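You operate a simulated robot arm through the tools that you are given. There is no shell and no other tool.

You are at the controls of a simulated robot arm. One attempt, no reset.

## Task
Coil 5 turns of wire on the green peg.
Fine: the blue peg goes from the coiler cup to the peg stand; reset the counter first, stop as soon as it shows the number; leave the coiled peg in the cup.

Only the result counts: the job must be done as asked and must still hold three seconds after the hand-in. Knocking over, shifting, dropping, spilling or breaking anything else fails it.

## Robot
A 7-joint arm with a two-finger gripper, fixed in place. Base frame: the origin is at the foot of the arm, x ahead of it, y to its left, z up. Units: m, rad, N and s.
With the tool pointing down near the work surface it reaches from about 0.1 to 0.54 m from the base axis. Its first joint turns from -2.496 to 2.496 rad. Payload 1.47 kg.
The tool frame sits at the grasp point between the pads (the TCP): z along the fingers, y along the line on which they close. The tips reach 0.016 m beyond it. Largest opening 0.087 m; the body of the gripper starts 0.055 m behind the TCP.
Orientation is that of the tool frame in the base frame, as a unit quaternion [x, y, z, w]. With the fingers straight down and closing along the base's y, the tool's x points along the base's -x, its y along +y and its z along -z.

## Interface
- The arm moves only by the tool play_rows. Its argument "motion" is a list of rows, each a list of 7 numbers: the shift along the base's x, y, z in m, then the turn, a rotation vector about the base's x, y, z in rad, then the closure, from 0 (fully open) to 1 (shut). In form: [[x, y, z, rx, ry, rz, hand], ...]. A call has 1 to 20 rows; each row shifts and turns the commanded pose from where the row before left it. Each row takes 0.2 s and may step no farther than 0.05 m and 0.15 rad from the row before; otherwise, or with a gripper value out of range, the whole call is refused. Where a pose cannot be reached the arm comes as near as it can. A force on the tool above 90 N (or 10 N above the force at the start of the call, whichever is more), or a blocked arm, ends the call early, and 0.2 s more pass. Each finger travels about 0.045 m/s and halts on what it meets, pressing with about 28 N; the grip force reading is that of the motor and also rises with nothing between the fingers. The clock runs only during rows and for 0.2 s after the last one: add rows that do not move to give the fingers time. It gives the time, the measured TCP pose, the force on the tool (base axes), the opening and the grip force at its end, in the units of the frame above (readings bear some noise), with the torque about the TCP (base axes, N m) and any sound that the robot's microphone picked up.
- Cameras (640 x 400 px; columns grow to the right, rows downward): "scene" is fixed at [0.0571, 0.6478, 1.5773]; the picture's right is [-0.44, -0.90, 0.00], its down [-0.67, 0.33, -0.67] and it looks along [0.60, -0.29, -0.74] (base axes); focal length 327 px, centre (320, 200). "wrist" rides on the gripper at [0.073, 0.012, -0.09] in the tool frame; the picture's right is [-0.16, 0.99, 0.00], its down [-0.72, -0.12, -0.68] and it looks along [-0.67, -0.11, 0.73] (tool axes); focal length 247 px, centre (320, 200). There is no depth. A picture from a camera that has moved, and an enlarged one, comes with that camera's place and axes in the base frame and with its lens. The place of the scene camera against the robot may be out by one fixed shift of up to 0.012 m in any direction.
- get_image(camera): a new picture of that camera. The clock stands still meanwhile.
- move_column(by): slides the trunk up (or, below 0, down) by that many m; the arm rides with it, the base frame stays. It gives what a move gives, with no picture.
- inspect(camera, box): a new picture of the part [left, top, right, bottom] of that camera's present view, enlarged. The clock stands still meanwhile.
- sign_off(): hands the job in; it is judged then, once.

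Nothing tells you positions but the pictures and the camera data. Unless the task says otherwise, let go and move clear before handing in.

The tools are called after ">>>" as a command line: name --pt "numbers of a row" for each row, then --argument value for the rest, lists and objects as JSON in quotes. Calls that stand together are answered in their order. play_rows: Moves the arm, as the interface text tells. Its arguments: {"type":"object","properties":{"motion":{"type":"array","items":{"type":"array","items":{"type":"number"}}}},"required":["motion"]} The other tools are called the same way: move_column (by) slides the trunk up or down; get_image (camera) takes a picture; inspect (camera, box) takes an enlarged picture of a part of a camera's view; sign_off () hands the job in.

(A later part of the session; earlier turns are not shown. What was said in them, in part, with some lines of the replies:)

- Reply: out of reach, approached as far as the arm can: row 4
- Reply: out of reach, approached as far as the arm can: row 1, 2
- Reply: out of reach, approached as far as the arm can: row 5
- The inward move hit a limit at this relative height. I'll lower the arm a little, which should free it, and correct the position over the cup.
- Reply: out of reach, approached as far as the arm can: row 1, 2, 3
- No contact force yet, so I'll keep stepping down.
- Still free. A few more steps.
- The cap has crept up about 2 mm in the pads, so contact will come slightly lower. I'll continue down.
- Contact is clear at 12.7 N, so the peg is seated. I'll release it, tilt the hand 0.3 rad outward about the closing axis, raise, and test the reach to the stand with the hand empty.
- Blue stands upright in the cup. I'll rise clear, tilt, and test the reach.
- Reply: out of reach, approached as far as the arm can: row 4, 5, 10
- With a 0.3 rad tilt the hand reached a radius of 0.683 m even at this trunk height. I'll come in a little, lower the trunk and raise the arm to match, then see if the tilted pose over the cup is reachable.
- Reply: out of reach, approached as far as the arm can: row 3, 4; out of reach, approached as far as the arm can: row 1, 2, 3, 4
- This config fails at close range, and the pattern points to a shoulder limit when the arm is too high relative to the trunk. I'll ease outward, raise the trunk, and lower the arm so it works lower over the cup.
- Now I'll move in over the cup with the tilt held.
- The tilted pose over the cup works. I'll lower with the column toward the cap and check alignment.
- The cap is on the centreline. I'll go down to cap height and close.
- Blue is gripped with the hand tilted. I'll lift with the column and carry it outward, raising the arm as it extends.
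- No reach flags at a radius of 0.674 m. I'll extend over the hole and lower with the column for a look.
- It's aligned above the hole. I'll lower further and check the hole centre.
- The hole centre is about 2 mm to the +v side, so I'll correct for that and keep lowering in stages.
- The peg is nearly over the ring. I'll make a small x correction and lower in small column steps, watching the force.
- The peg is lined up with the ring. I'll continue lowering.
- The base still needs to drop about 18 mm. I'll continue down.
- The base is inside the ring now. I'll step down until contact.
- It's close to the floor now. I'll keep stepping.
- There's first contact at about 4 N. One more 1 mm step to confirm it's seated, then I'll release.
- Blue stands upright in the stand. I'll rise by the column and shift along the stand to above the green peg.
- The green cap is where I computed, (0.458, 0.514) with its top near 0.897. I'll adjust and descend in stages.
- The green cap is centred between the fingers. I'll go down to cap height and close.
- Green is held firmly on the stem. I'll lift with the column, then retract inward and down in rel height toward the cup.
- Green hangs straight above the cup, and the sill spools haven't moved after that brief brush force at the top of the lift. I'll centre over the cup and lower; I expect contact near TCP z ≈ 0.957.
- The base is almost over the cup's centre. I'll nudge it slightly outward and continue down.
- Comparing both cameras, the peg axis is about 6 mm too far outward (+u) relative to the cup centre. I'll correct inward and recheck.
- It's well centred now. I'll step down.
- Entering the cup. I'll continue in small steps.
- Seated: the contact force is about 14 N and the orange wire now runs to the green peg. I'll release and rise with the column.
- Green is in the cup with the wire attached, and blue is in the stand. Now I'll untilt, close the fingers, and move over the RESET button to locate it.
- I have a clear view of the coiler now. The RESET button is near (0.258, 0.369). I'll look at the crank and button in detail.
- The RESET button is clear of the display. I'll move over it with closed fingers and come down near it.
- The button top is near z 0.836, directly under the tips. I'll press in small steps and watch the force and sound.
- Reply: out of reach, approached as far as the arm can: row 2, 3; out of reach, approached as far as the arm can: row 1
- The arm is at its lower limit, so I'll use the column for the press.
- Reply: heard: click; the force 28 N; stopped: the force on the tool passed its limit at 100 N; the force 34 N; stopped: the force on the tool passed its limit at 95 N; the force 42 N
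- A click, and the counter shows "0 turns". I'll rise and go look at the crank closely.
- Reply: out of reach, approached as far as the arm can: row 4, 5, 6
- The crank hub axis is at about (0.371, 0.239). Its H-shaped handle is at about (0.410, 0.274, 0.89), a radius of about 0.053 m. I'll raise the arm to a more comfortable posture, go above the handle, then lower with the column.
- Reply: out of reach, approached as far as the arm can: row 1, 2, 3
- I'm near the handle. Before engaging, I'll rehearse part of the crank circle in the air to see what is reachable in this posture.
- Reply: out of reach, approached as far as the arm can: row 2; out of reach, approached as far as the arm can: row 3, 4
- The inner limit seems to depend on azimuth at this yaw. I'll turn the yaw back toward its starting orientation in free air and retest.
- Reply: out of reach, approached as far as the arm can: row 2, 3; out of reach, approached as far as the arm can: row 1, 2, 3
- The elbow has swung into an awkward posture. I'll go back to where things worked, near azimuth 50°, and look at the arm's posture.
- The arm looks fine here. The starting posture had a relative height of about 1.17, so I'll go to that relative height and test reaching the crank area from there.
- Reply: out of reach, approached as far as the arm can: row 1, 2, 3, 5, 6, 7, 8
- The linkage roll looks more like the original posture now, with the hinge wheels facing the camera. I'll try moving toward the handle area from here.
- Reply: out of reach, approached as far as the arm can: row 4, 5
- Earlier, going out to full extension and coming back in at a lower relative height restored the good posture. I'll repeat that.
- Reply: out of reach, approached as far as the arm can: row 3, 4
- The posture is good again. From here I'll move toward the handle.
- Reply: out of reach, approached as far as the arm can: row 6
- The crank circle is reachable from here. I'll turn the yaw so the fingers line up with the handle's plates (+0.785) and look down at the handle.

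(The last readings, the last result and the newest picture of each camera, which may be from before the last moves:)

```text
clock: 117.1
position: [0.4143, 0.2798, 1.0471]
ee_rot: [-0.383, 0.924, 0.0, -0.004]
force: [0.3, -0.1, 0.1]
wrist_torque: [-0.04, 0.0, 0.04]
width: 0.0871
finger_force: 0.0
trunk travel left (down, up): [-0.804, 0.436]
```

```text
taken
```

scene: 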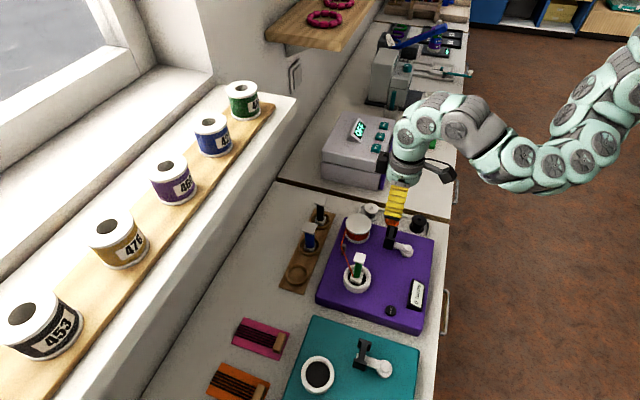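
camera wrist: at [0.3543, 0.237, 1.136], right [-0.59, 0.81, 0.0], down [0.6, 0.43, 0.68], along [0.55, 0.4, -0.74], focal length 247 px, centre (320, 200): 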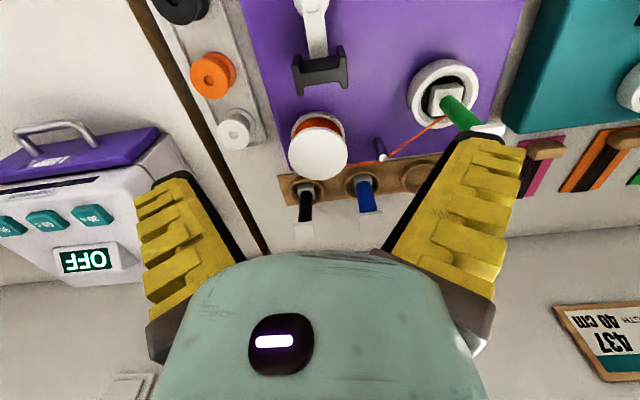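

Posture is good. I'll centre on the handle and lower.

>>> play_rows --pt "-0.004 -0.004 0 0 0 0 0" --pt "0 0 0 0 0 0 0"

>>> move_column --by -0.09

>>> get_image --camera "wrist"

>>> inspect --camera "scene" --box '[340, 190, 440, 280]'

```text
clock: 117.7
position: [0.4097, 0.2756, 1.0467]
ee_rot: [-0.382, 0.924, 0.0, -0.004]
force: [0.8, -0.1, -0.3]
wrist_torque: [0.0, 0.0, 0.0]
width: 0.0869
finger_force: 0.0
trunk travel left (down, up): [-0.804, 0.436]
```

```text
clock: 118.9
position: [0.4103, 0.2753, 0.9562]
ee_rot: [-0.382, 0.924, -0.001, -0.003]
force: [-0.1, -0.2, 0.3]
wrist_torque: [0.01, 0.03, 0.0]
width: 0.0869
finger_force: 0.1
trunk travel left (down, up): [-0.714, 0.526]
```

```text
taken
camera wrist: at [0.35, 0.2331, 1.046], right [-0.58, 0.81, 0.0], down [0.6, 0.43, 0.68], along [0.55, 0.4, -0.74], focal length 247 px, centre (320, 200)
```

wrist: 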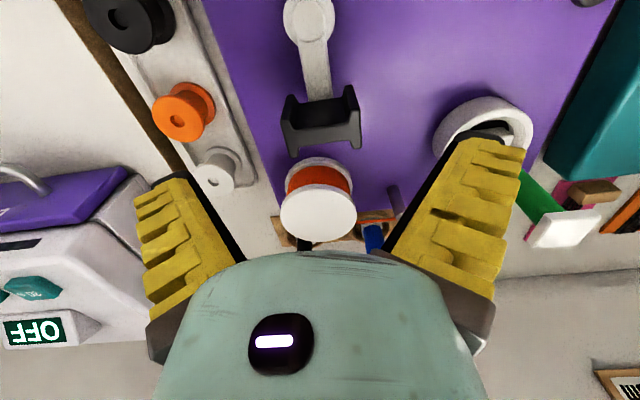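

```text
4.44 times, centred on (390, 235) of scene
camera zoom: at [0.0571, 0.6478, 1.5773], right [-0.44, -0.9, 0.0], down [-0.67, 0.33, -0.67], along [0.6, -0.29, -0.74], focal length 1452 px, centre (9, 44)
```

zoom: 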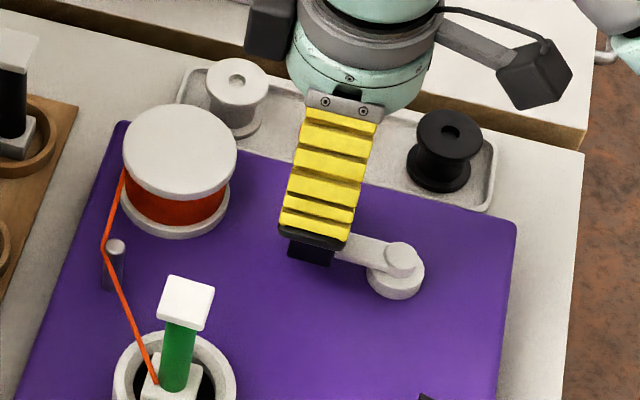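

>>> inspect --camera "wrist" --box '[260, 60, 380, 170]'

```text
3.64 times, centred on (320, 115) of wrist
camera zoom: at [0.35, 0.2331, 1.046], right [-0.58, 0.81, 0.0], down [0.6, 0.43, 0.68], along [0.55, 0.4, -0.74], focal length 898 px, centre (320, 509)
```

zoom: 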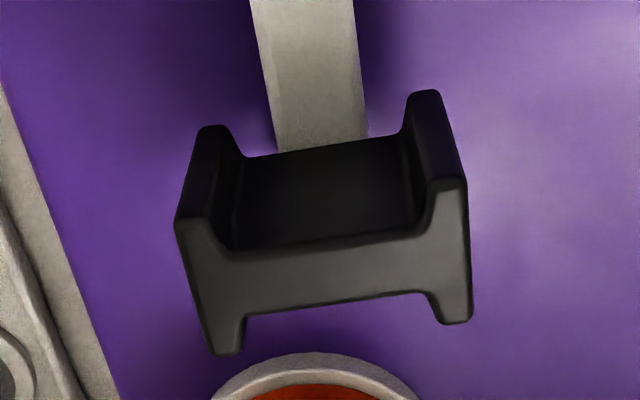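

The handle is a vertical prism with an H-shaped cross-section. Its notches face along the arm, so the fingers should close radially onto the web. I'll turn the yaw by −90° with the gripper partly open, staying above, and look from the other side.

>>> play_rows --pt "0 0 0.01 0 0 -0.131 0.2" --pt "0 0 0.01 0 0 -0.131 0.4" --pt "0 0 0 0 0 -0.131 0.5" --pt "0 0 0 0 0 -0.131 0.55" --pt "0 0 0 0 0 -0.131 0.55" --pt "0 0 0 0 0 -0.131 0.55" --pt "0 0 0 0 0 -0.131 0.55" --pt "0 0 0 0 0 -0.131 0.55" --pt "0 0 0 0 0 -0.131 0.55" --pt "0 0 0 0 0 -0.131 0.55" --pt "0 0 0 0 0 -0.131 0.55" --pt "0 0 0 0 0 -0.13 0.55" --pt "0 0 0 0 0 0 0.55"

>>> get_image --camera "wrist"

>>> get_image --camera "scene"

```text
clock: 121.7
position: [0.4083, 0.2759, 0.9773]
ee_rot: [0.386, 0.923, 0.002, -0.003]
force: [0.4, 1.0, 0.6]
wrist_torque: [-0.01, 0.01, -0.02]
width: 0.0448
finger_force: 4.3
trunk travel left (down, up): [-0.714, 0.526]
```

```text
taken
camera wrist: at [0.3664, 0.3353, 1.066], right [0.81, 0.58, 0.0], down [0.43, -0.6, 0.68], along [0.39, -0.55, -0.74], focal length 247 px, centre (320, 200)
```

wrist: 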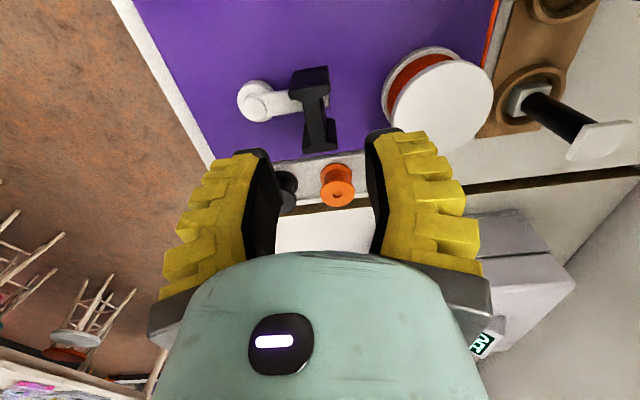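

```text
taken
```

scene: 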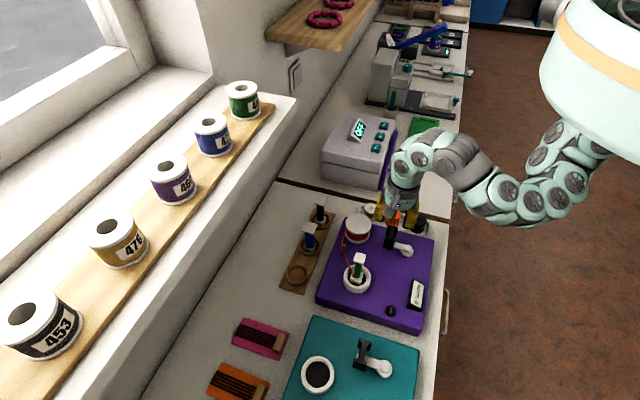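

That yaw works. Zooming in on the handle from this side.

>>> inspect --camera "wrist" --box '[230, 50, 370, 170]'

```text
3.33 times, centred on (300, 110) of wrist
camera zoom: at [0.3664, 0.3353, 1.066], right [0.81, 0.58, 0.0], down [0.43, -0.6, 0.68], along [0.39, -0.55, -0.74], focal length 823 px, centre (387, 500)
```

zoom: 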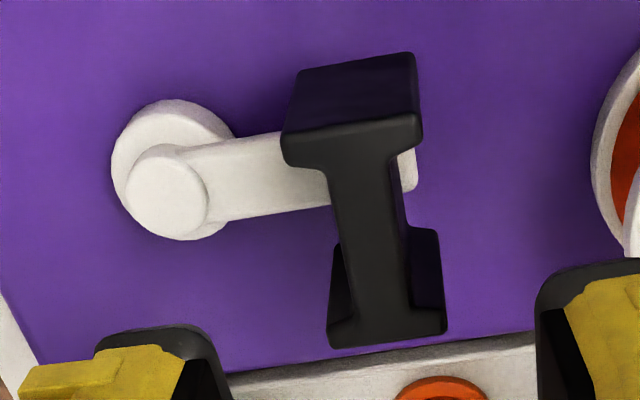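

The handle is an I-beam standing on the crank arm. Its top centre is at about (0.405, 0.276, 0.914), and the hub axis is at about (0.370, 0.2385). I'll narrow the gripper to clear the wire spool, centre on the handle, and descend partway.

>>> play_rows --pt "-0.003 0.0 0 0 0 0 0.65" --pt "0 0 0 0 0 0 0.65" --pt "0 0 0 0 0 0 0.65"

>>> move_column --by -0.04

>>> get_image --camera "wrist"

>>> inspect --camera "scene" --box '[340, 190, 440, 280]'

```text
clock: 122.5
position: [0.4076, 0.2759, 0.9768]
ee_rot: [0.384, 0.923, 0.003, -0.003]
force: [1.3, -0.5, -0.1]
wrist_torque: [0.03, 0.01, -0.01]
width: 0.0363
finger_force: 4.7
trunk travel left (down, up): [-0.714, 0.526]
```

```text
clock: 123.4
position: [0.4082, 0.276, 0.9372]
ee_rot: [0.385, 0.923, 0.003, -0.003]
force: [-0.2, -0.1, 0.6]
wrist_torque: [0.03, -0.02, -0.02]
width: 0.0364
finger_force: 4.4
trunk travel left (down, up): [-0.674, 0.566]
```

```text
taken
camera wrist: at [0.3637, 0.3355, 1.0259], right [0.81, 0.58, 0.0], down [0.43, -0.6, 0.67], along [0.4, -0.55, -0.74], focal length 247 px, centre (320, 200)
```

wrist: 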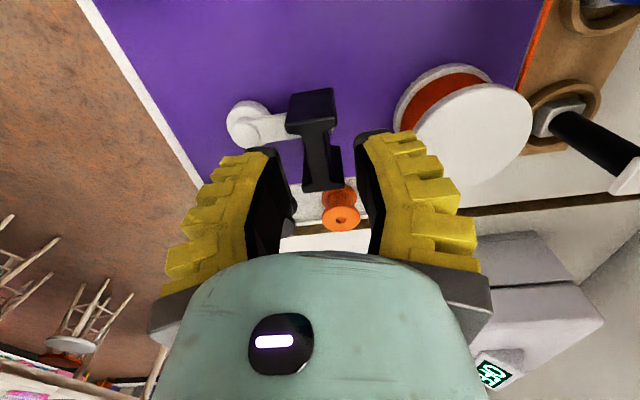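

```text
4.44 times, centred on (390, 235) of scene
camera zoom: at [0.0571, 0.6478, 1.5773], right [-0.44, -0.9, 0.0], down [-0.67, 0.33, -0.67], along [0.6, -0.29, -0.74], focal length 1452 px, centre (9, 44)
```

zoom: 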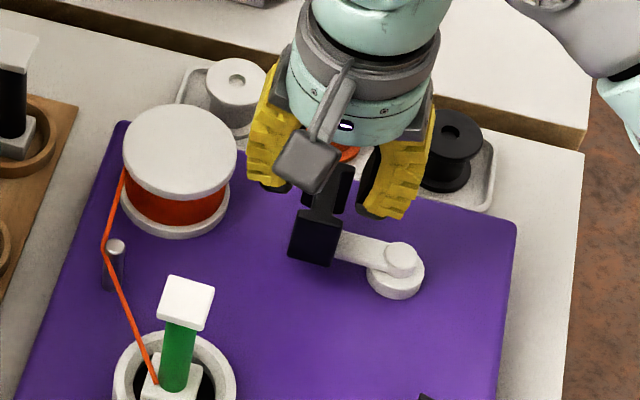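

The fingers straddle the handle. I'll nudge toward +v slightly, descend to grip height, and close.

>>> play_rows --pt "-0.002 0.002 0 0 0 0 0.65" --pt "0 0 0 0 0 0 0.65"

>>> move_column --by -0.02

>>> move_column --by -0.013

>>> get_image --camera "wrist"

>>> inspect --camera "scene" --box '[340, 190, 440, 280]'

```text
clock: 124.0
position: [0.4056, 0.2772, 0.9361]
ee_rot: [0.384, 0.923, 0.003, -0.002]
force: [1.0, 0.5, -0.5]
wrist_torque: [-0.01, -0.03, 0.0]
width: 0.0366
finger_force: 4.1
trunk travel left (down, up): [-0.674, 0.566]
```

```text
clock: 124.6
position: [0.4052, 0.2775, 0.9162]
ee_rot: [0.384, 0.923, 0.003, -0.002]
force: [-0.1, 0.0, 0.2]
wrist_torque: [0.01, 0.01, 0.0]
width: 0.0364
finger_force: 4.2
trunk travel left (down, up): [-0.654, 0.586]
```

```text
clock: 125.2
position: [0.406, 0.2771, 0.9031]
ee_rot: [0.384, 0.923, 0.002, -0.003]
force: [-0.6, 0.3, -0.7]
wrist_torque: [0.04, 0.0, 0.04]
width: 0.0366
finger_force: 4.3
trunk travel left (down, up): [-0.641, 0.599]
```

```text
taken
camera wrist: at [0.3616, 0.3374, 0.9929], right [0.81, 0.58, 0.0], down [0.43, -0.6, 0.67], along [0.4, -0.55, -0.74], focal length 247 px, centre (320, 200)
```

wrist: 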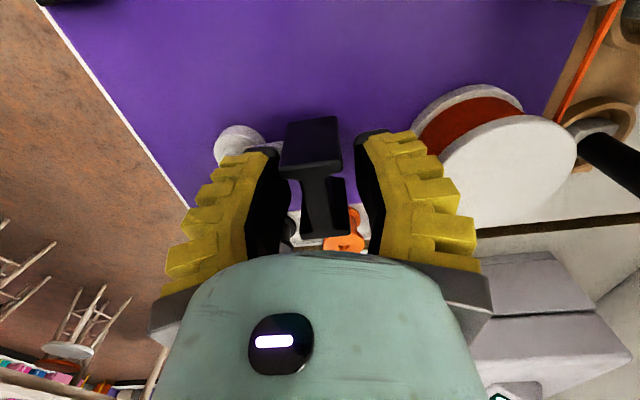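

```text
4.44 times, centred on (390, 235) of scene
camera zoom: at [0.0571, 0.6478, 1.5773], right [-0.44, -0.9, 0.0], down [-0.67, 0.33, -0.67], along [0.6, -0.29, -0.74], focal length 1452 px, centre (9, 44)
```

zoom: 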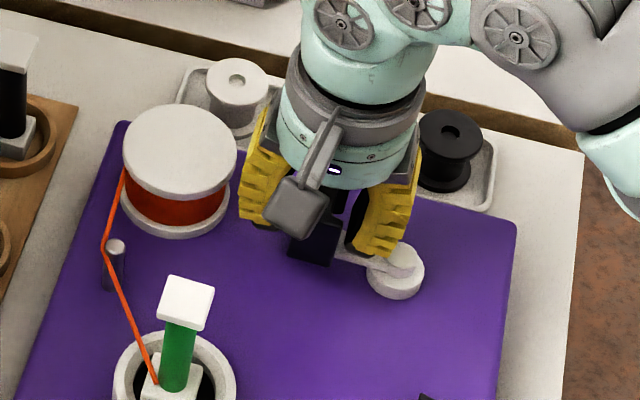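

Aligned with the I-beam. Closing on the web.

>>> play_rows --pt "0 0 0 0 0 0 0.8" --pt "0 0 0 0 0 0 0.95" --pt "0 0 0 0 0 0 1" --pt "0 0 0 0 0 0 1"

>>> get_image --camera "wrist"

```text
clock: 126.2
position: [0.4045, 0.2765, 0.9029]
ee_rot: [0.385, 0.923, 0.002, -0.003]
force: [-2.5, -4.6, 3.7]
wrist_torque: [-0.05, -0.04, -0.01]
width: 0.0126
finger_force: 29.8
trunk travel left (down, up): [-0.641, 0.599]
```

```text
taken
camera wrist: at [0.361, 0.3367, 0.9925], right [0.81, 0.58, 0.0], down [0.43, -0.6, 0.68], along [0.39, -0.55, -0.74], focal length 247 px, centre (320, 200)
```

wrist: 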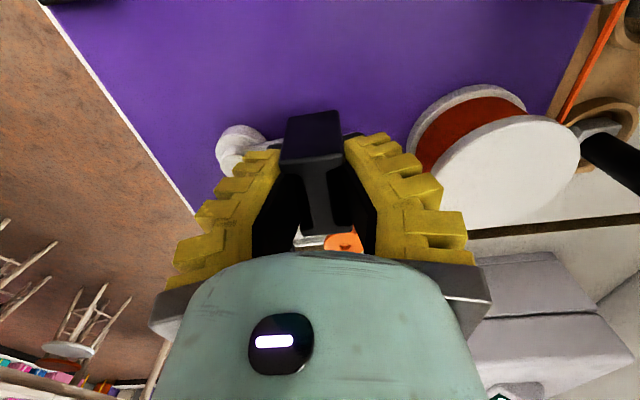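

The web is gripped at 12.6 mm with the fingers in the notches. I'll try a small arc clockwise (seen from above), keeping the tool orientation, and watch forces and torque.

>>> play_rows --pt "0.0032 -0.0032 0 0 0 0 1" --pt "0.0029 -0.0034 0 0 0 0 1" --pt "0.0026 -0.0037 0 0 0 0 1" --pt "0.0023 -0.0039 0 0 0 0 1"

>>> get_image --camera "wrist"

>>> inspect --camera "scene" --box '[320, 190, 440, 320]'

```text
clock: 127.2
position: [0.4154, 0.2633, 0.9013]
ee_rot: [0.383, 0.924, 0.002, -0.004]
force: [-7.6, -3.2, 10.7]
wrist_torque: [0.18, 0.25, 0.0]
width: 0.0119
finger_force: 29.9
trunk travel left (down, up): [-0.641, 0.599]
```

```text
taken
camera wrist: at [0.3715, 0.3234, 0.9924], right [0.81, 0.59, 0.0], down [0.43, -0.6, 0.67], along [0.39, -0.55, -0.74], focal length 247 px, centre (320, 200)
```

wrist: 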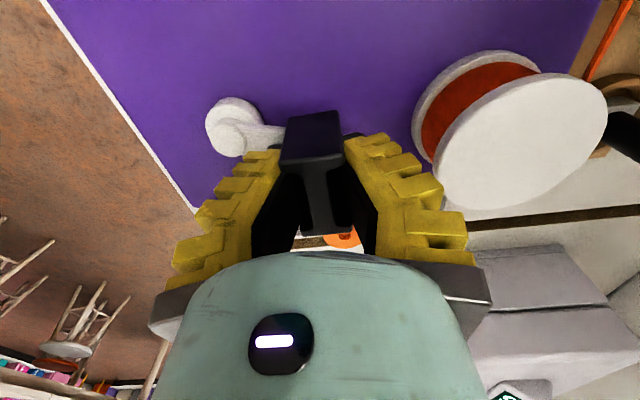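

```text
3.08 times, centred on (380, 255) of scene
camera zoom: at [0.0571, 0.6478, 1.5773], right [-0.44, -0.9, 0.0], down [-0.67, 0.33, -0.67], along [0.6, -0.29, -0.74], focal length 1005 px, centre (135, 31)
```

zoom: 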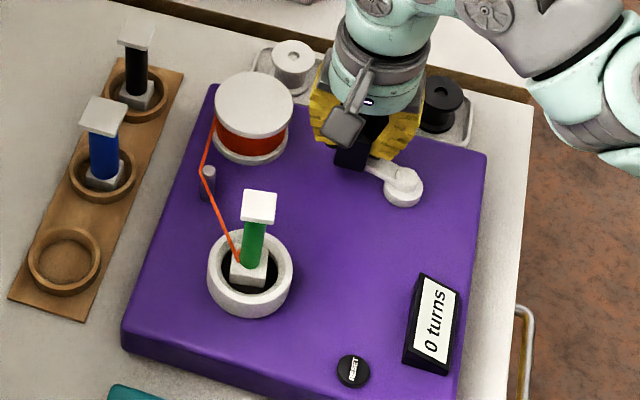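

The handle swivels freely, with no yaw torque, so I can crank with a fixed tool orientation. I'll continue clockwise with a slightly smaller radius.

>>> play_rows --pt "0.0025 -0.0087 0 0 0 0 1" --pt "0.002 -0.0086 0 0 0 0 1" --pt "0.0004 -0.0088 0 0 0 0 1" --pt "-0.0011 -0.0088 0 0 0 0 1" --pt "-0.0026 -0.0085 0 0 0 0 1"

>>> inspect --camera "scene" --box '[320, 190, 440, 320]'

>>> get_image --camera "wrist"

```text
clock: 128.4
position: [0.4162, 0.2196, 0.9028]
ee_rot: [0.384, 0.923, 0.002, -0.003]
force: [-1.6, 1.9, 1.0]
wrist_torque: [0.01, 0.06, 0.0]
width: 0.0119
finger_force: 29.9
trunk travel left (down, up): [-0.641, 0.599]
```

```text
3.08 times, centred on (380, 255) of scene
camera zoom: at [0.0571, 0.6478, 1.5773], right [-0.44, -0.9, 0.0], down [-0.67, 0.33, -0.67], along [0.6, -0.29, -0.74], focal length 1005 px, centre (135, 31)
```

zoom: 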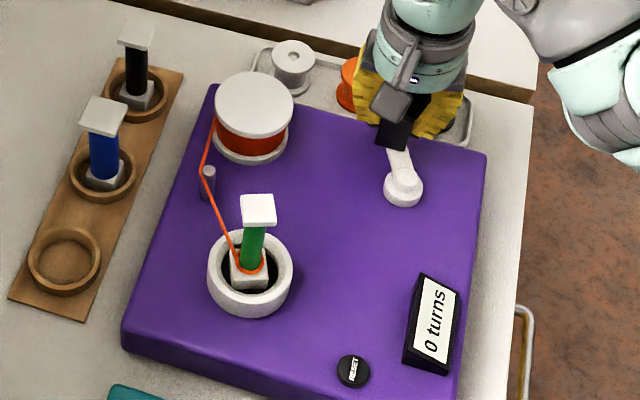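

```text
taken
camera wrist: at [0.3737, 0.28, 0.9925], right [0.81, 0.58, 0.0], down [0.43, -0.6, 0.67], along [0.4, -0.55, -0.74], focal length 247 px, centre (320, 200)
```

wrist: 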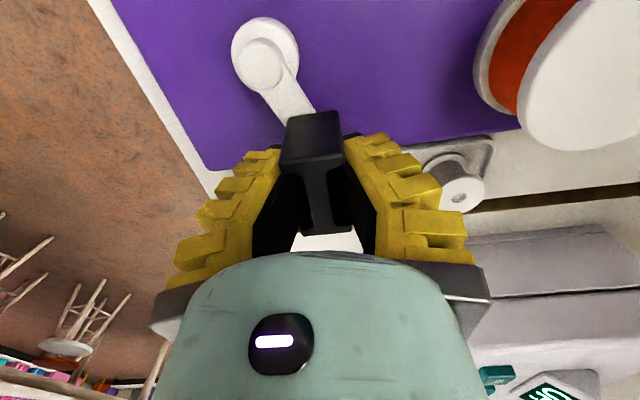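

The wire is wrapping onto the green peg, so this direction winds. Forces are small, so I'll continue around.

>>> play_rows --pt "-0.004 -0.0078 0 0 0 0 1" --pt "-0.0053 -0.007 0 0 0 0 1" --pt "-0.0064 -0.006 0 0 0 0 1" --pt "-0.0074 -0.0048 0 0 0 0 1" --pt "-0.0081 -0.0034 0 0 0 0 1" --pt "-0.0086 -0.0019 0 0 0 0 1"

>>> inspect --camera "scene" --box '[320, 190, 440, 320]'

```text
clock: 129.8
position: [0.3866, 0.1924, 0.9029]
ee_rot: [0.384, 0.923, 0.001, -0.003]
force: [-0.9, 3.1, 3.3]
wrist_torque: [0.23, 0.14, 0.02]
width: 0.0117
finger_force: 29.7
out of reach, approached as far as the arm can: row 6
trunk travel left (down, up): [-0.641, 0.599]
```

```text
3.08 times, centred on (380, 255) of scene
camera zoom: at [0.0571, 0.6478, 1.5773], right [-0.44, -0.9, 0.0], down [-0.67, 0.33, -0.67], along [0.6, -0.29, -0.74], focal length 1005 px, centre (135, 31)
```

zoom: 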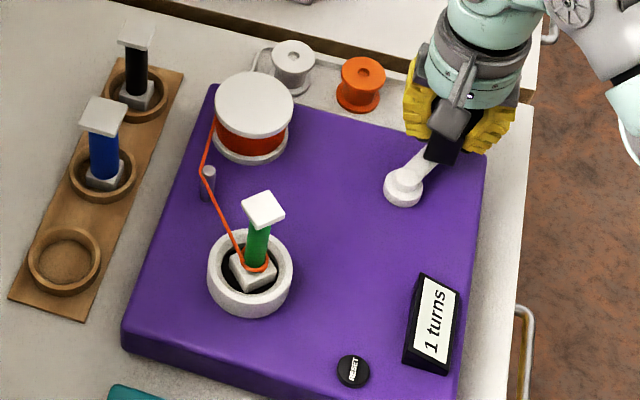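

The counter already shows 1 after about 118° of crank, so the winding is geared and I need to check it often. The arm also ran out of reach at this part of the circle. I'll release, lift clear, and find a better relative height for this region.

>>> play_rows --pt "0 0 0 0 0 0 0.65" --pt "0 0 0 0 0 0 0.6" --pt "0 0 0 0 0 0 0.6" --pt "0 0 0 0 0 0 0.6"

>>> move_column --by 0.06

>>> inspect --camera "scene" --box '[320, 190, 440, 320]'

>>> get_image --camera "scene"

```text
clock: 130.8
position: [0.3874, 0.1915, 0.9034]
ee_rot: [0.384, 0.924, 0.001, -0.003]
force: [-0.1, -0.4, -0.3]
wrist_torque: [-0.01, 0.0, 0.04]
width: 0.0407
finger_force: 4.5
trunk travel left (down, up): [-0.641, 0.599]
```

```text
clock: 131.8
position: [0.3861, 0.191, 0.9627]
ee_rot: [0.384, 0.923, 0.0, -0.002]
force: [0.8, -0.4, -0.5]
wrist_torque: [0.01, -0.01, 0.02]
width: 0.0407
finger_force: 3.8
trunk travel left (down, up): [-0.701, 0.539]
```

```text
3.08 times, centred on (380, 255) of scene
camera zoom: at [0.0571, 0.6478, 1.5773], right [-0.44, -0.9, 0.0], down [-0.67, 0.33, -0.67], along [0.6, -0.29, -0.74], focal length 1005 px, centre (135, 31)
```

zoom: 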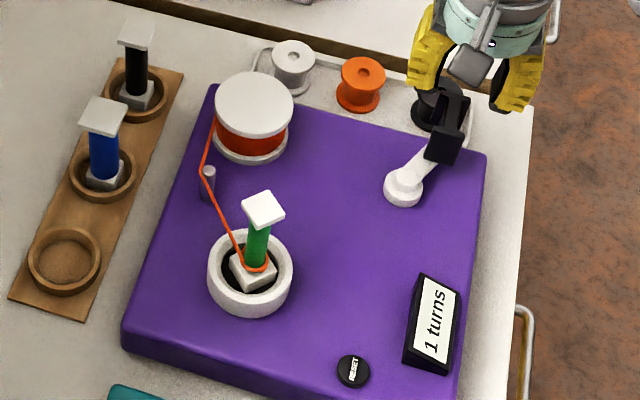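

```text
taken
```

scene: 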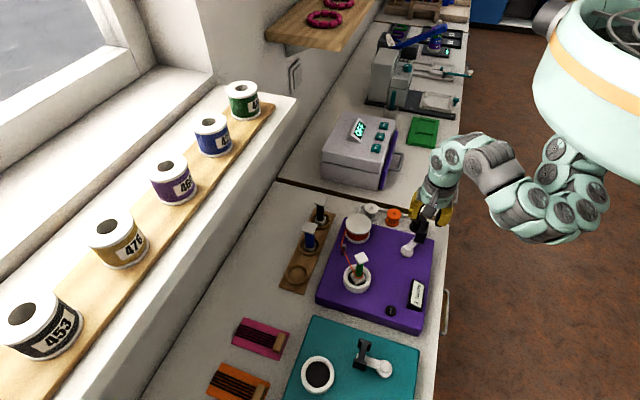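

The counter still shows 1. I'll test in the air which relative heights allow the next part of the circle.

>>> play_rows --pt "0 0 0.03 0 0 0 0.6" --pt "0 0 0.03 0 0 0 0.6" --pt "-0.01 -0.002 0 0 0 0 0.6" --pt "-0.01 -0.001 0 0 0 0 0.6" --pt "0 0 0 0 0 0 0.6"

```text
clock: 133.0
position: [0.3902, 0.1955, 0.9816]
ee_rot: [0.385, 0.923, -0.001, -0.003]
force: [-0.2, -0.1, 0.4]
wrist_torque: [0.01, 0.01, 0.01]
width: 0.0405
finger_force: 4.3
out of reach, approached as far as the arm can: row 1, 2, 3, 4
trunk travel left (down, up): [-0.701, 0.539]
```

Higher is worse, so I'll go lower: trunk up, arm down.

>>> move_column --by 0.12

>>> play_rows --pt "0 0 -0.03 0 0 0 0.6" --pt "0 0 -0.03 0 0 0 0.6" --pt "0 0 -0.03 0 0 0 0.6" --pt "0 0 -0.03 0 0 0 0.6" --pt "0 0 0 0 0 0 0.6"

>>> play_rows --pt "-0.01 -0.004 0 0 0 0 0.6" --pt "-0.01 -0.002 0 0 0 0 0.6" --pt "-0.0088 0 0 0 0 0 0.6" --pt "-0.0087 0.0011 0 0 0 0 0.6" --pt "-0.0084 0.0026 0 0 0 0 0.6" --pt "-0.0078 0.004 0 0 0 0 0.6" --pt "-0.007 0.0053 0 0 0 0 0.6" --pt "-0.006 0.0064 0 0 0 0 0.6" --pt "0 0 0 0 0 0 0.6"

```text
clock: 134.5
position: [0.3895, 0.1945, 1.1014]
ee_rot: [0.384, 0.923, 0.0, -0.003]
force: [0.1, -0.3, -1.0]
wrist_torque: [0.05, 0.01, -0.03]
width: 0.0407
finger_force: 4.3
trunk travel left (down, up): [-0.821, 0.419]
```

```text
clock: 135.7
position: [0.3881, 0.1945, 0.9815]
ee_rot: [0.384, 0.923, 0.0, -0.004]
force: [-0.6, 1.1, -0.2]
wrist_torque: [-0.04, 0.0, 0.02]
width: 0.0406
finger_force: 4.6
trunk travel left (down, up): [-0.821, 0.419]
```

```text
clock: 137.7
position: [0.3231, 0.2093, 0.9821]
ee_rot: [0.384, 0.923, 0.0, -0.003]
force: [0.5, -0.4, 1.0]
wrist_torque: [0.01, 0.01, 0.0]
width: 0.0409
finger_force: 4.2
trunk travel left (down, up): [-0.821, 0.419]
```

At relative height of about 1.055 it passes freely. I'll rehearse the rest of the circle in the air.

>>> play_rows --pt "-0.004 0.0078 0 0 0 0 0.6" --pt "-0.0026 0.0084 0 0 0 0 0.6" --pt "-0.0011 0.0087 0 0 0 0 0.6" --pt "0.0005 0.0088 0 0 0 0 0.6" --pt "0.002 0.0085 0 0 0 0 0.6" --pt "0.0034 0.0081 0 0 0 0 0.6" --pt "0.0048 0.0074 0 0 0 0 0.6" --pt "0.006 0.0064 0 0 0 0 0.6" --pt "0.007 0.0053 0 0 0 0 0.6" --pt "0.0078 0.004 0 0 0 0 0.6" --pt "0.0084 0.0026 0 0 0 0 0.6" --pt "0.0087 0.0011 0 0 0 0 0.6" --pt "0.0088 -0.0005 0 0 0 0 0.6" --pt "0.0085 -0.002 0 0 0 0 0.6" --pt "0.0081 -0.0034 0 0 0 0 0.6" --pt "0.0074 -0.0048 0 0 0 0 0.6" --pt "0.0064 -0.006 0 0 0 0 0.6" --pt "0.0053 -0.007 0 0 0 0 0.6" --pt "0.004 -0.0078 0 0 0 0 0.6" --pt "0.0026 -0.0084 0 0 0 0 0.6"

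>>> play_rows --pt "0.0011 -0.0087 0 0 0 0 0.6" --pt "-0.0005 -0.0088 0 0 0 0 0.6" --pt "-0.002 -0.0085 0 0 0 0 0.6" --pt "-0.0034 -0.0081 0 0 0 0 0.6" --pt "-0.0048 -0.0074 0 0 0 0 0.6" --pt "-0.006 -0.0064 0 0 0 0 0.6" --pt "-0.007 -0.0053 0 0 0 0 0.6" --pt "0 0 0 0 0 0 0.6"

>>> get_image --camera "wrist"

```text
clock: 141.9
position: [0.4167, 0.2466, 0.9812]
ee_rot: [0.384, 0.923, 0.001, -0.002]
force: [0.4, -0.6, 0.4]
wrist_torque: [-0.01, -0.02, 0.01]
width: 0.0406
finger_force: 4.4
trunk travel left (down, up): [-0.821, 0.419]
```

```text
clock: 143.7
position: [0.3921, 0.1939, 0.9811]
ee_rot: [0.384, 0.924, -0.001, -0.002]
force: [0.0, 0.0, 0.8]
wrist_torque: [0.0, -0.01, 0.02]
width: 0.0408
finger_force: 4.6
trunk travel left (down, up): [-0.821, 0.419]
```

```text
taken
camera wrist: at [0.3483, 0.2531, 1.0697], right [0.81, 0.58, 0.0], down [0.43, -0.6, 0.68], along [0.39, -0.55, -0.74], focal length 247 px, centre (320, 200)
```

wrist: 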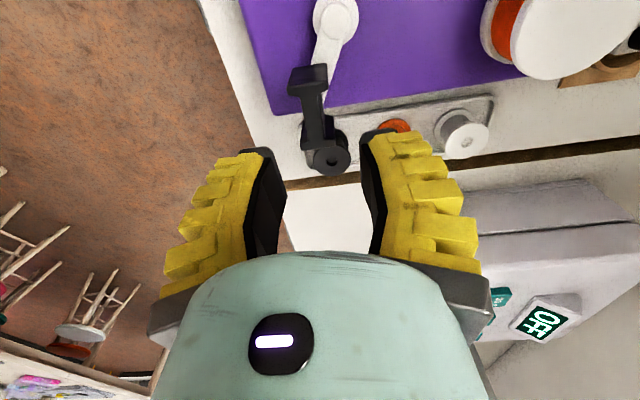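

The whole circle is reachable at this relative height. I'll centre over the handle again, descend, and regrip.

>>> play_rows --pt "-0.0048 -0.0006 0 0 0 0 0.6" --pt "0 0 0 0 0 0 0.6"

>>> move_column --by -0.045

>>> get_image --camera "wrist"

```text
clock: 144.3
position: [0.3875, 0.1925, 0.9808]
ee_rot: [0.385, 0.923, 0.0, -0.003]
force: [-0.9, -0.1, -0.8]
wrist_torque: [0.02, 0.0, 0.01]
width: 0.0406
finger_force: 4.9
trunk travel left (down, up): [-0.821, 0.419]
```

```text
clock: 145.2
position: [0.388, 0.1914, 0.9366]
ee_rot: [0.385, 0.923, 0.0, -0.003]
force: [-0.3, -0.1, 0.5]
wrist_torque: [0.02, 0.0, -0.02]
width: 0.0404
finger_force: 4.3
trunk travel left (down, up): [-0.776, 0.464]
```

```text
taken
camera wrist: at [0.3435, 0.2523, 1.0254], right [0.81, 0.58, 0.0], down [0.43, -0.6, 0.68], along [0.39, -0.55, -0.74], focal length 247 px, centre (320, 200)
```

wrist: 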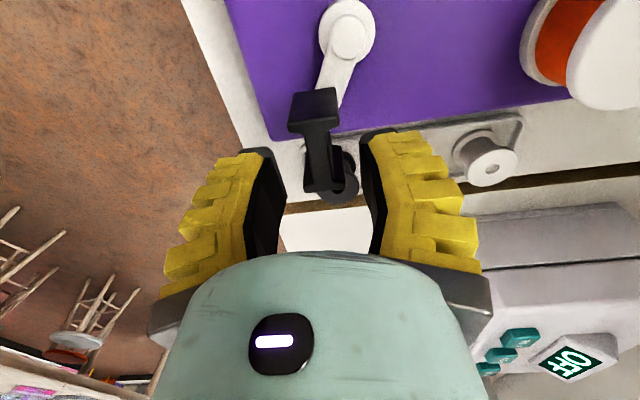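

>>> play_rows --pt "-0.001 0.001 0 0 0 0 0.6" --pt "0 0 0 0 0 0 0.6"

>>> move_column --by -0.033

>>> play_rows --pt "0 0 0 0 0 0 0.8" --pt "0 0 0 0 0 0 0.95" --pt "0 0 0 0 0 0 1" --pt "0 0 0 0 0 0 1"

>>> inspect --camera "scene" --box '[320, 190, 440, 320]'

```text
clock: 145.8
position: [0.3862, 0.1931, 0.9362]
ee_rot: [0.384, 0.923, 0.0, -0.002]
force: [0.3, 0.9, -0.4]
wrist_torque: [0.0, -0.03, 0.01]
width: 0.0406
finger_force: 4.8
trunk travel left (down, up): [-0.776, 0.464]
```

```text
clock: 146.6
position: [0.3868, 0.193, 0.903]
ee_rot: [0.384, 0.923, 0.0, -0.002]
force: [0.4, 0.9, -0.3]
wrist_torque: [0.0, -0.01, 0.02]
width: 0.0406
finger_force: 4.5
trunk travel left (down, up): [-0.743, 0.497]
```

```text
clock: 147.6
position: [0.3873, 0.1919, 0.9032]
ee_rot: [0.384, 0.923, -0.001, -0.002]
force: [0.9, -2.7, 1.4]
wrist_torque: [-0.04, -0.07, 0.0]
width: 0.0136
finger_force: 29.5
trunk travel left (down, up): [-0.743, 0.497]
```

```text
3.08 times, centred on (380, 255) of scene
camera zoom: at [0.0571, 0.6478, 1.5773], right [-0.44, -0.9, 0.0], down [-0.67, 0.33, -0.67], along [0.6, -0.29, -0.74], focal length 1005 px, centre (135, 31)
```

zoom: 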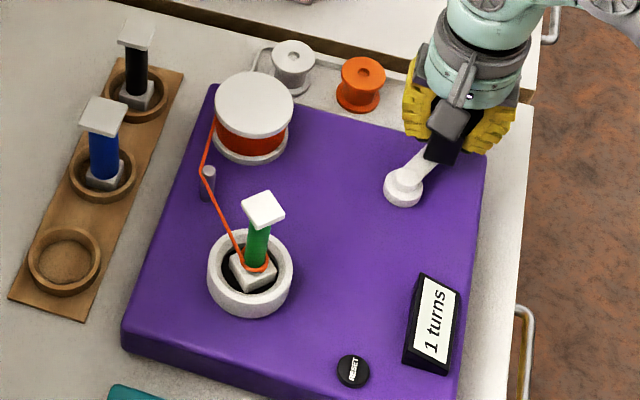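

Regripped with the counter still at 1. I'll continue clockwise in 30–40° chunks and check the counter each time.

>>> play_rows --pt "-0.0084 -0.0023 0 0 0 0 1" --pt "-0.0087 -0.0008 0 0 0 0 1" --pt "-0.0087 0.0007 0 0 0 0 1" --pt "-0.0084 0.0022 0 0 0 0 1"

>>> inspect --camera "scene" --box '[320, 190, 440, 320]'

```text
clock: 148.6
position: [0.3514, 0.1934, 0.9034]
ee_rot: [0.384, 0.923, 0.0, -0.003]
force: [2.1, 3.6, -3.9]
wrist_torque: [-0.11, -0.07, 0.0]
width: 0.0127
finger_force: 30.5
trunk travel left (down, up): [-0.743, 0.497]
```

```text
3.08 times, centred on (380, 255) of scene
camera zoom: at [0.0571, 0.6478, 1.5773], right [-0.44, -0.9, 0.0], down [-0.67, 0.33, -0.67], along [0.6, -0.29, -0.74], focal length 1005 px, centre (135, 31)
```

zoom: 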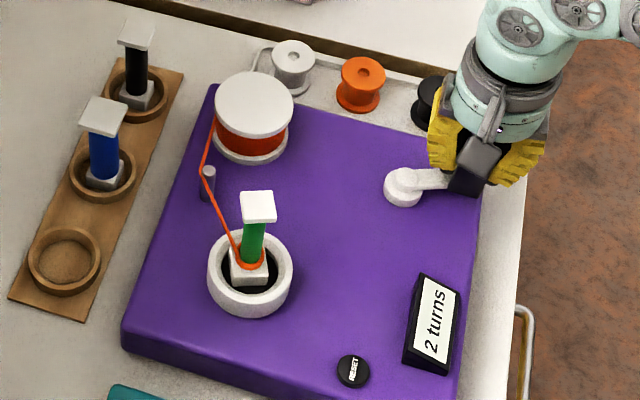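

Two turns at about 158°, so the gearing is about 72–79° of crank per turn and 5 should come near 360°. I'll continue carefully.

>>> play_rows --pt "-0.0079 0.0036 0 0 0 0 1" --pt "-0.0071 0.005 0 0 0 0 1" --pt "-0.0062 0.0061 0 0 0 0 1" --pt "-0.005 0.0071 0 0 0 0 1" --pt "-0.0037 0.0079 0 0 0 0 1"

>>> inspect --camera "scene" --box '[320, 190, 440, 320]'

```text
clock: 149.8
position: [0.3245, 0.2222, 0.9038]
ee_rot: [0.385, 0.923, 0.001, -0.003]
force: [13.4, 4.3, -19.0]
wrist_torque: [-0.21, -0.16, -0.01]
width: 0.0122
finger_force: 29.6
trunk travel left (down, up): [-0.743, 0.497]
```

```text
3.08 times, centred on (380, 255) of scene
camera zoom: at [0.0571, 0.6478, 1.5773], right [-0.44, -0.9, 0.0], down [-0.67, 0.33, -0.67], along [0.6, -0.29, -0.74], focal length 1005 px, centre (135, 31)
```

zoom: 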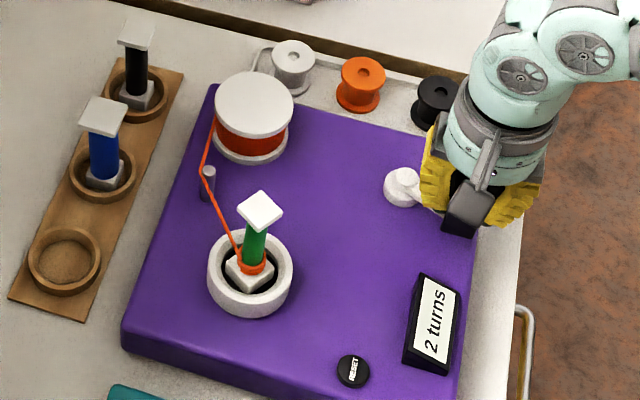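

>>> play_rows --pt "0.0004 0.0091 0 0 0 0 1" --pt "-0.0006 0.0085 0 0 0 0 1" --pt "0.0009 0.0085 0 0 0 0 1" --pt "0.0024 0.0082 0 0 0 0 1"

>>> inspect --camera "scene" --box '[320, 190, 440, 320]'

```text
clock: 150.8
position: [0.3259, 0.258, 0.9029]
ee_rot: [0.385, 0.923, 0.002, -0.004]
force: [-4.7, 1.3, 13.1]
wrist_torque: [0.04, 0.12, 0.02]
width: 0.0118
finger_force: 29.7
trunk travel left (down, up): [-0.743, 0.497]
```

```text
3.08 times, centred on (380, 255) of scene
camera zoom: at [0.0571, 0.6478, 1.5773], right [-0.44, -0.9, 0.0], down [-0.67, 0.33, -0.67], along [0.6, -0.29, -0.74], focal length 1005 px, centre (135, 31)
```

zoom: 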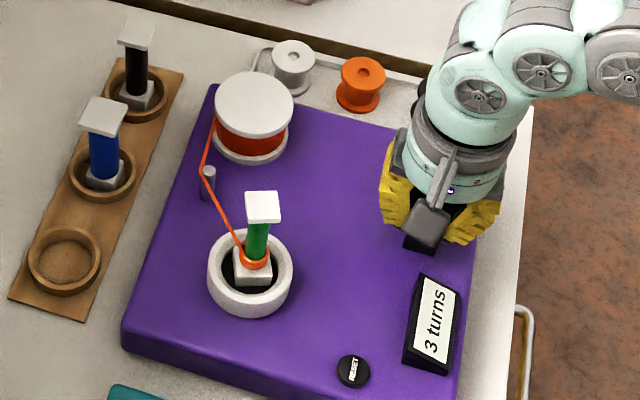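

Three turns at about 253°. Four more steps.

>>> play_rows --pt "0.0038 0.0076 0 0 0 0 1" --pt "0.0054 0.0066 0 0 0 0 1" --pt "0.0064 0.0056 0 0 0 0 1" --pt "0.0073 0.0044 0 0 0 0 1"

>>> inspect --camera "scene" --box '[320, 190, 440, 320]'

```text
clock: 151.8
position: [0.3494, 0.2839, 0.9037]
ee_rot: [0.384, 0.923, 0.001, -0.004]
force: [-4.5, 8.1, 7.3]
wrist_torque: [0.16, 0.23, 0.0]
width: 0.0117
finger_force: 30.1
trunk travel left (down, up): [-0.743, 0.497]
```

```text
3.08 times, centred on (380, 255) of scene
camera zoom: at [0.0571, 0.6478, 1.5773], right [-0.44, -0.9, 0.0], down [-0.67, 0.33, -0.67], along [0.6, -0.29, -0.74], focal length 1005 px, centre (135, 31)
```

zoom: 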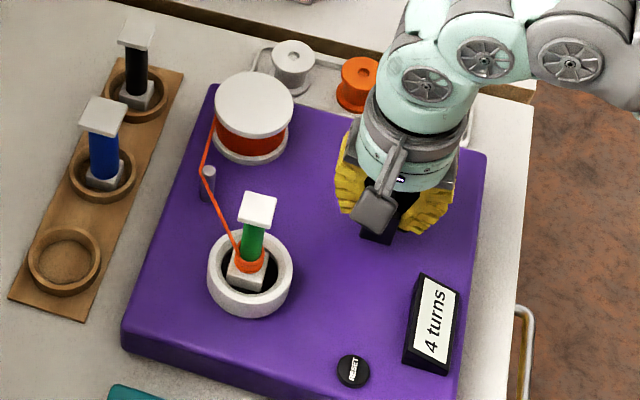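

Four turns at about 294°. I'll advance another 30°, then go in fine steps.

>>> play_rows --pt "0.0076 0.0037 0 0 0 0 1" --pt "0.0084 0.0015 0 0 0 0 1" --pt "0.0085 0.0 0 0 0 0 1"

>>> inspect --camera "scene" --box '[320, 190, 440, 320]'

```text
clock: 152.6
position: [0.3728, 0.2893, 0.9043]
ee_rot: [0.384, 0.923, 0.002, -0.004]
force: [-0.2, 13.8, 0.4]
wrist_torque: [0.14, 0.27, 0.02]
width: 0.0113
finger_force: 30.2
trunk travel left (down, up): [-0.743, 0.497]
```

```text
3.08 times, centred on (380, 255) of scene
camera zoom: at [0.0571, 0.6478, 1.5773], right [-0.44, -0.9, 0.0], down [-0.67, 0.33, -0.67], along [0.6, -0.29, -0.74], focal length 1005 px, centre (135, 31)
```

zoom: 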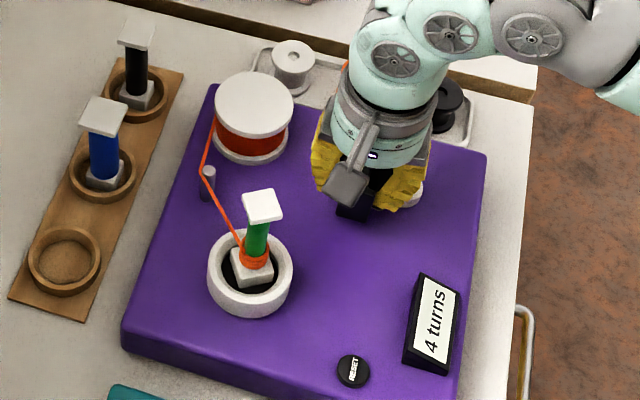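

>>> play_rows --pt "0.0043 0.0008 0 0 0 0 1" --pt "0.0042 -0.0007 0 0 0 0 1" --pt "0.0042 -0.0011 0 0 0 0 1" --pt "0.0041 -0.0014 0 0 0 0 1"

>>> inspect --camera "scene" --box '[320, 190, 440, 320]'

```text
clock: 153.6
position: [0.3907, 0.2859, 0.9032]
ee_rot: [0.383, 0.924, 0.001, -0.002]
force: [4.6, 12.6, -9.5]
wrist_torque: [-0.03, 0.04, -0.03]
width: 0.0115
finger_force: 30.0
trunk travel left (down, up): [-0.743, 0.497]
```

```text
3.08 times, centred on (380, 255) of scene
camera zoom: at [0.0571, 0.6478, 1.5773], right [-0.44, -0.9, 0.0], down [-0.67, 0.33, -0.67], along [0.6, -0.29, -0.74], focal length 1005 px, centre (135, 31)
```

zoom: 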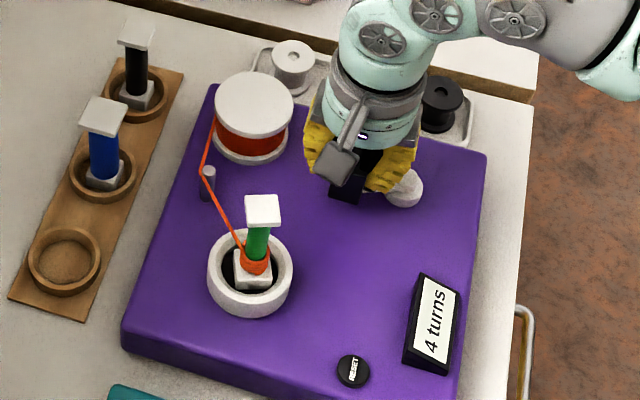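

>>> play_rows --pt "0.0035 -0.0007 0 0 0 0 1" --pt "0.003 -0.0016 0 0 0 0 1"

>>> inspect --camera "scene" --box '[360, 240, 440, 320]'

```text
clock: 154.2
position: [0.3968, 0.2829, 0.9026]
ee_rot: [0.384, 0.923, 0.0, -0.003]
force: [2.1, 5.8, 0.4]
wrist_torque: [0.11, 0.13, -0.02]
width: 0.0113
finger_force: 30.2
trunk travel left (down, up): [-0.743, 0.497]
```

```text
5.00 times, centred on (400, 280) of scene
camera zoom: at [0.0571, 0.6478, 1.5773], right [-0.44, -0.9, 0.0], down [-0.67, 0.33, -0.67], along [0.6, -0.29, -0.74], focal length 1633 px, centre (-80, -200)
```

zoom: 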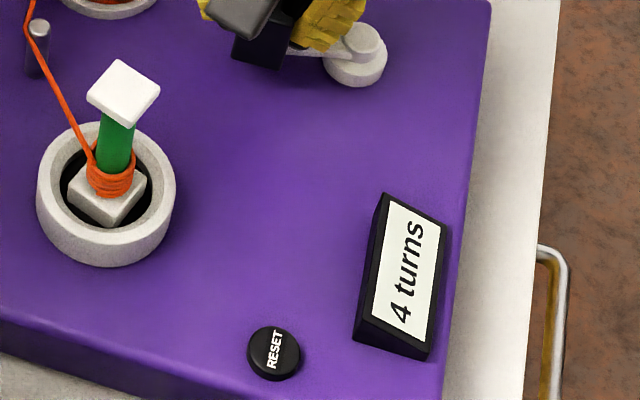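

>>> play_rows --pt "0.0029 -0.0018 0 0 0 0 1"

>>> inspect --camera "scene" --box '[360, 240, 440, 320]'

```text
clock: 154.6
position: [0.3991, 0.281, 0.9032]
ee_rot: [0.384, 0.923, 0.0, -0.003]
force: [2.3, 5.0, -0.3]
wrist_torque: [-0.04, -0.03, 0.0]
width: 0.0113
finger_force: 30.1
trunk travel left (down, up): [-0.743, 0.497]
```

```text
5.00 times, centred on (400, 280) of scene
camera zoom: at [0.0571, 0.6478, 1.5773], right [-0.44, -0.9, 0.0], down [-0.67, 0.33, -0.67], along [0.6, -0.29, -0.74], focal length 1633 px, centre (-80, -200)
```

zoom: 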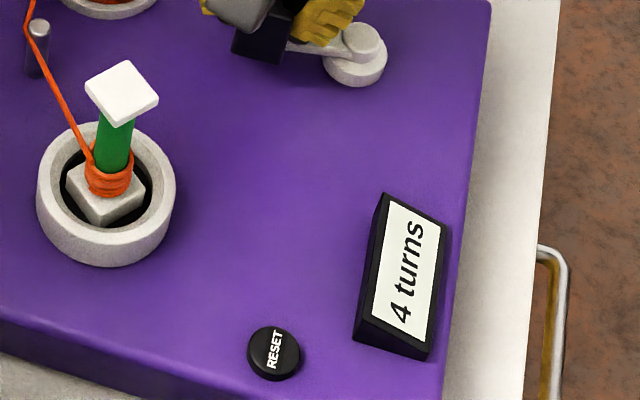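

>>> play_rows --pt "0.0028 -0.002 0 0 0 0 1"

>>> inspect --camera "scene" --box '[360, 240, 440, 320]'

```text
clock: 155.0
position: [0.4017, 0.2784, 0.9036]
ee_rot: [0.385, 0.923, 0.001, -0.003]
force: [5.8, 7.4, -8.1]
wrist_torque: [-0.11, -0.06, 0.02]
width: 0.0114
finger_force: 30.4
trunk travel left (down, up): [-0.743, 0.497]
```

```text
5.00 times, centred on (400, 280) of scene
camera zoom: at [0.0571, 0.6478, 1.5773], right [-0.44, -0.9, 0.0], down [-0.67, 0.33, -0.67], along [0.6, -0.29, -0.74], focal length 1633 px, centre (-80, -200)
```

zoom: 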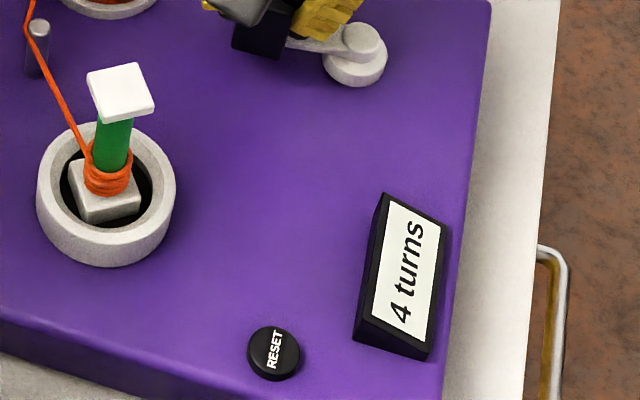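

>>> play_rows --pt "0.0028 -0.0021 0 0 0 0 1"

>>> inspect --camera "scene" --box '[360, 240, 440, 320]'

```text
clock: 155.4
position: [0.4044, 0.2771, 0.9033]
ee_rot: [0.384, 0.923, 0.002, -0.003]
force: [8.1, 9.5, -15.9]
wrist_torque: [0.13, 0.1, -0.01]
width: 0.0112
finger_force: 29.6
trunk travel left (down, up): [-0.743, 0.497]
```

```text
5.00 times, centred on (400, 280) of scene
camera zoom: at [0.0571, 0.6478, 1.5773], right [-0.44, -0.9, 0.0], down [-0.67, 0.33, -0.67], along [0.6, -0.29, -0.74], focal length 1633 px, centre (-80, -200)
```

zoom: 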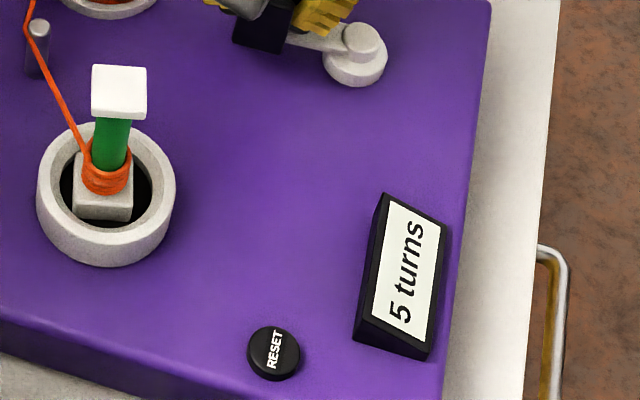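

The counter shows 5 turns. I'll relieve the side force with a tiny move so it can't spring back, release, and rise straight up.

>>> play_rows --pt "0.0013 -0.0003 0 0 0 0 1" --pt "0 0 0 0 0 0 0.9" --pt "0 0 0 0 0 0 0.65" --pt "0 0 0 0 0 0 0.65" --pt "0 0 0 0 0 0 0.65"

>>> inspect --camera "scene" --box '[320, 190, 440, 320]'

>>> get_image --camera "wrist"

```text
clock: 156.6
position: [0.4066, 0.2761, 0.9031]
ee_rot: [0.384, 0.923, 0.0, -0.003]
force: [-0.3, -0.5, -0.1]
wrist_torque: [-0.01, 0.02, 0.04]
width: 0.0365
finger_force: 4.5
trunk travel left (down, up): [-0.743, 0.497]
```

```text
3.08 times, centred on (380, 255) of scene
camera zoom: at [0.0571, 0.6478, 1.5773], right [-0.44, -0.9, 0.0], down [-0.67, 0.33, -0.67], along [0.6, -0.29, -0.74], focal length 1005 px, centre (135, 31)
```

zoom: 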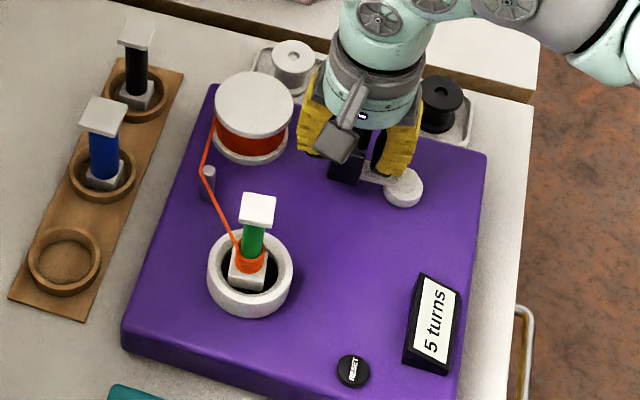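

```text
taken
camera wrist: at [0.3621, 0.3352, 0.9927], right [0.81, 0.58, 0.0], down [0.43, -0.6, 0.68], along [0.39, -0.55, -0.74], focal length 247 px, centre (320, 200)
```

wrist: 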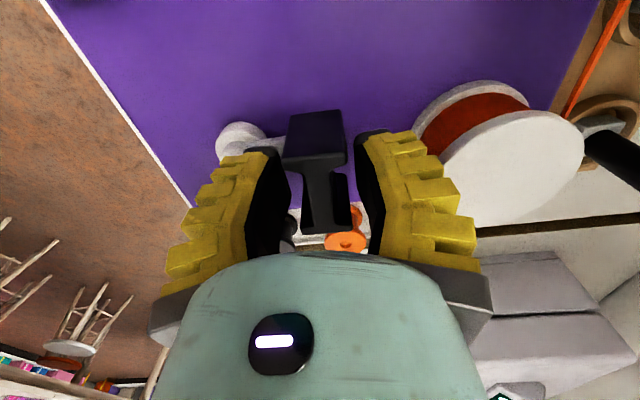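

Still 5 turns with the fingers open and no force. I'll rise straight up and clear.

>>> move_column --by 0.12

>>> play_rows --pt "0 -0.01 0.02 0 0 0 0.65" --pt "0 -0.01 0.01 0 0 0 0.65" --pt "0 0 0 0 0 0 0.65" --pt "0 0 0 0 0 0 0.65"

>>> get_image --camera "scene"

>>> inspect --camera "scene" --box '[270, 190, 440, 320]'

```text
clock: 158.1
position: [0.4056, 0.2754, 1.0236]
ee_rot: [0.385, 0.923, 0.0, -0.002]
force: [0.6, 0.9, -1.3]
wrist_torque: [0.01, -0.03, 0.01]
width: 0.0365
finger_force: 4.2
trunk travel left (down, up): [-0.863, 0.377]
```

```text
clock: 159.1
position: [0.4059, 0.254, 1.054]
ee_rot: [0.385, 0.923, 0.0, -0.003]
force: [0.9, 0.1, 0.0]
wrist_torque: [0.0, -0.01, 0.04]
width: 0.0363
finger_force: 4.3
trunk travel left (down, up): [-0.863, 0.377]
```

```text
taken
```

scene: 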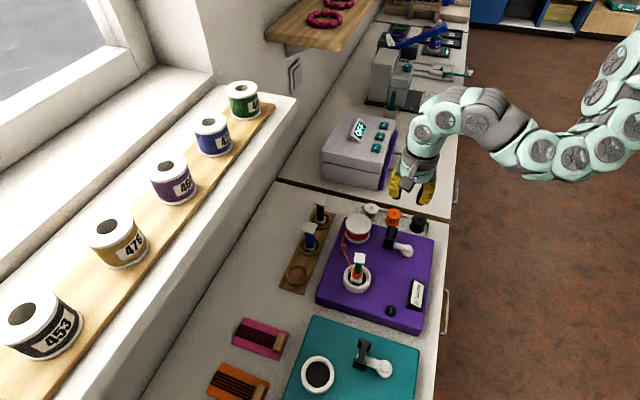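

```text
3.08 times, centred on (355, 255) of scene
camera zoom: at [0.0571, 0.6478, 1.5773], right [-0.44, -0.9, 0.0], down [-0.67, 0.33, -0.67], along [0.6, -0.29, -0.74], focal length 1005 px, centre (212, 31)
```

zoom: 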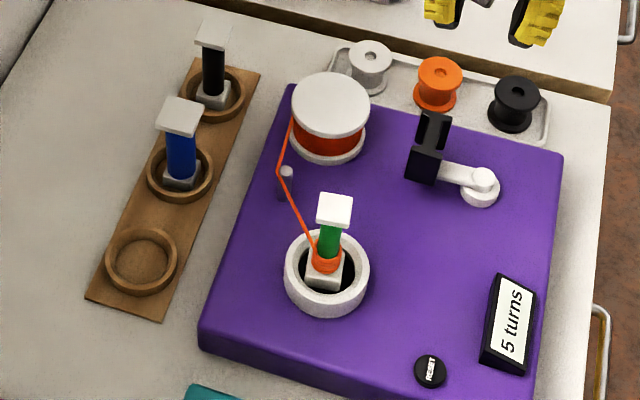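

The job looks complete: the counter reads 5 turns, and the coiled green peg stands in the cup with the wire wound on it. Blue is in the peg stand, everything else is where it was, and the hand is clear, so I'm handing in.

>>> sign_off

```text
The job is handed in.
```

The green peg has 5 turns of wire on it and is still in the coiler cup. The counter read "5 turns" when I handed the job in; I haven't had a result back.

- **Blue peg:** I moved it from the cup to the free hole in the peg stand. It stands upright there.
- **Counter:** I reset it to 0 after seating the green peg, then cranked clockwise and stopped when it showed 5. The crank is geared, so 5 turns took about one full revolution. After it showed 5 I moved the crank about another degree so it couldn't slip back to 4.
- **Contacts:** The hand felt a push of about 16 N, probably from the window sill, while lifting the green peg. I also pressed the reset button harder than needed, about 100 N at peak. The last pictures show nothing else moved or knocked over.

The hand is open and clear of everything.
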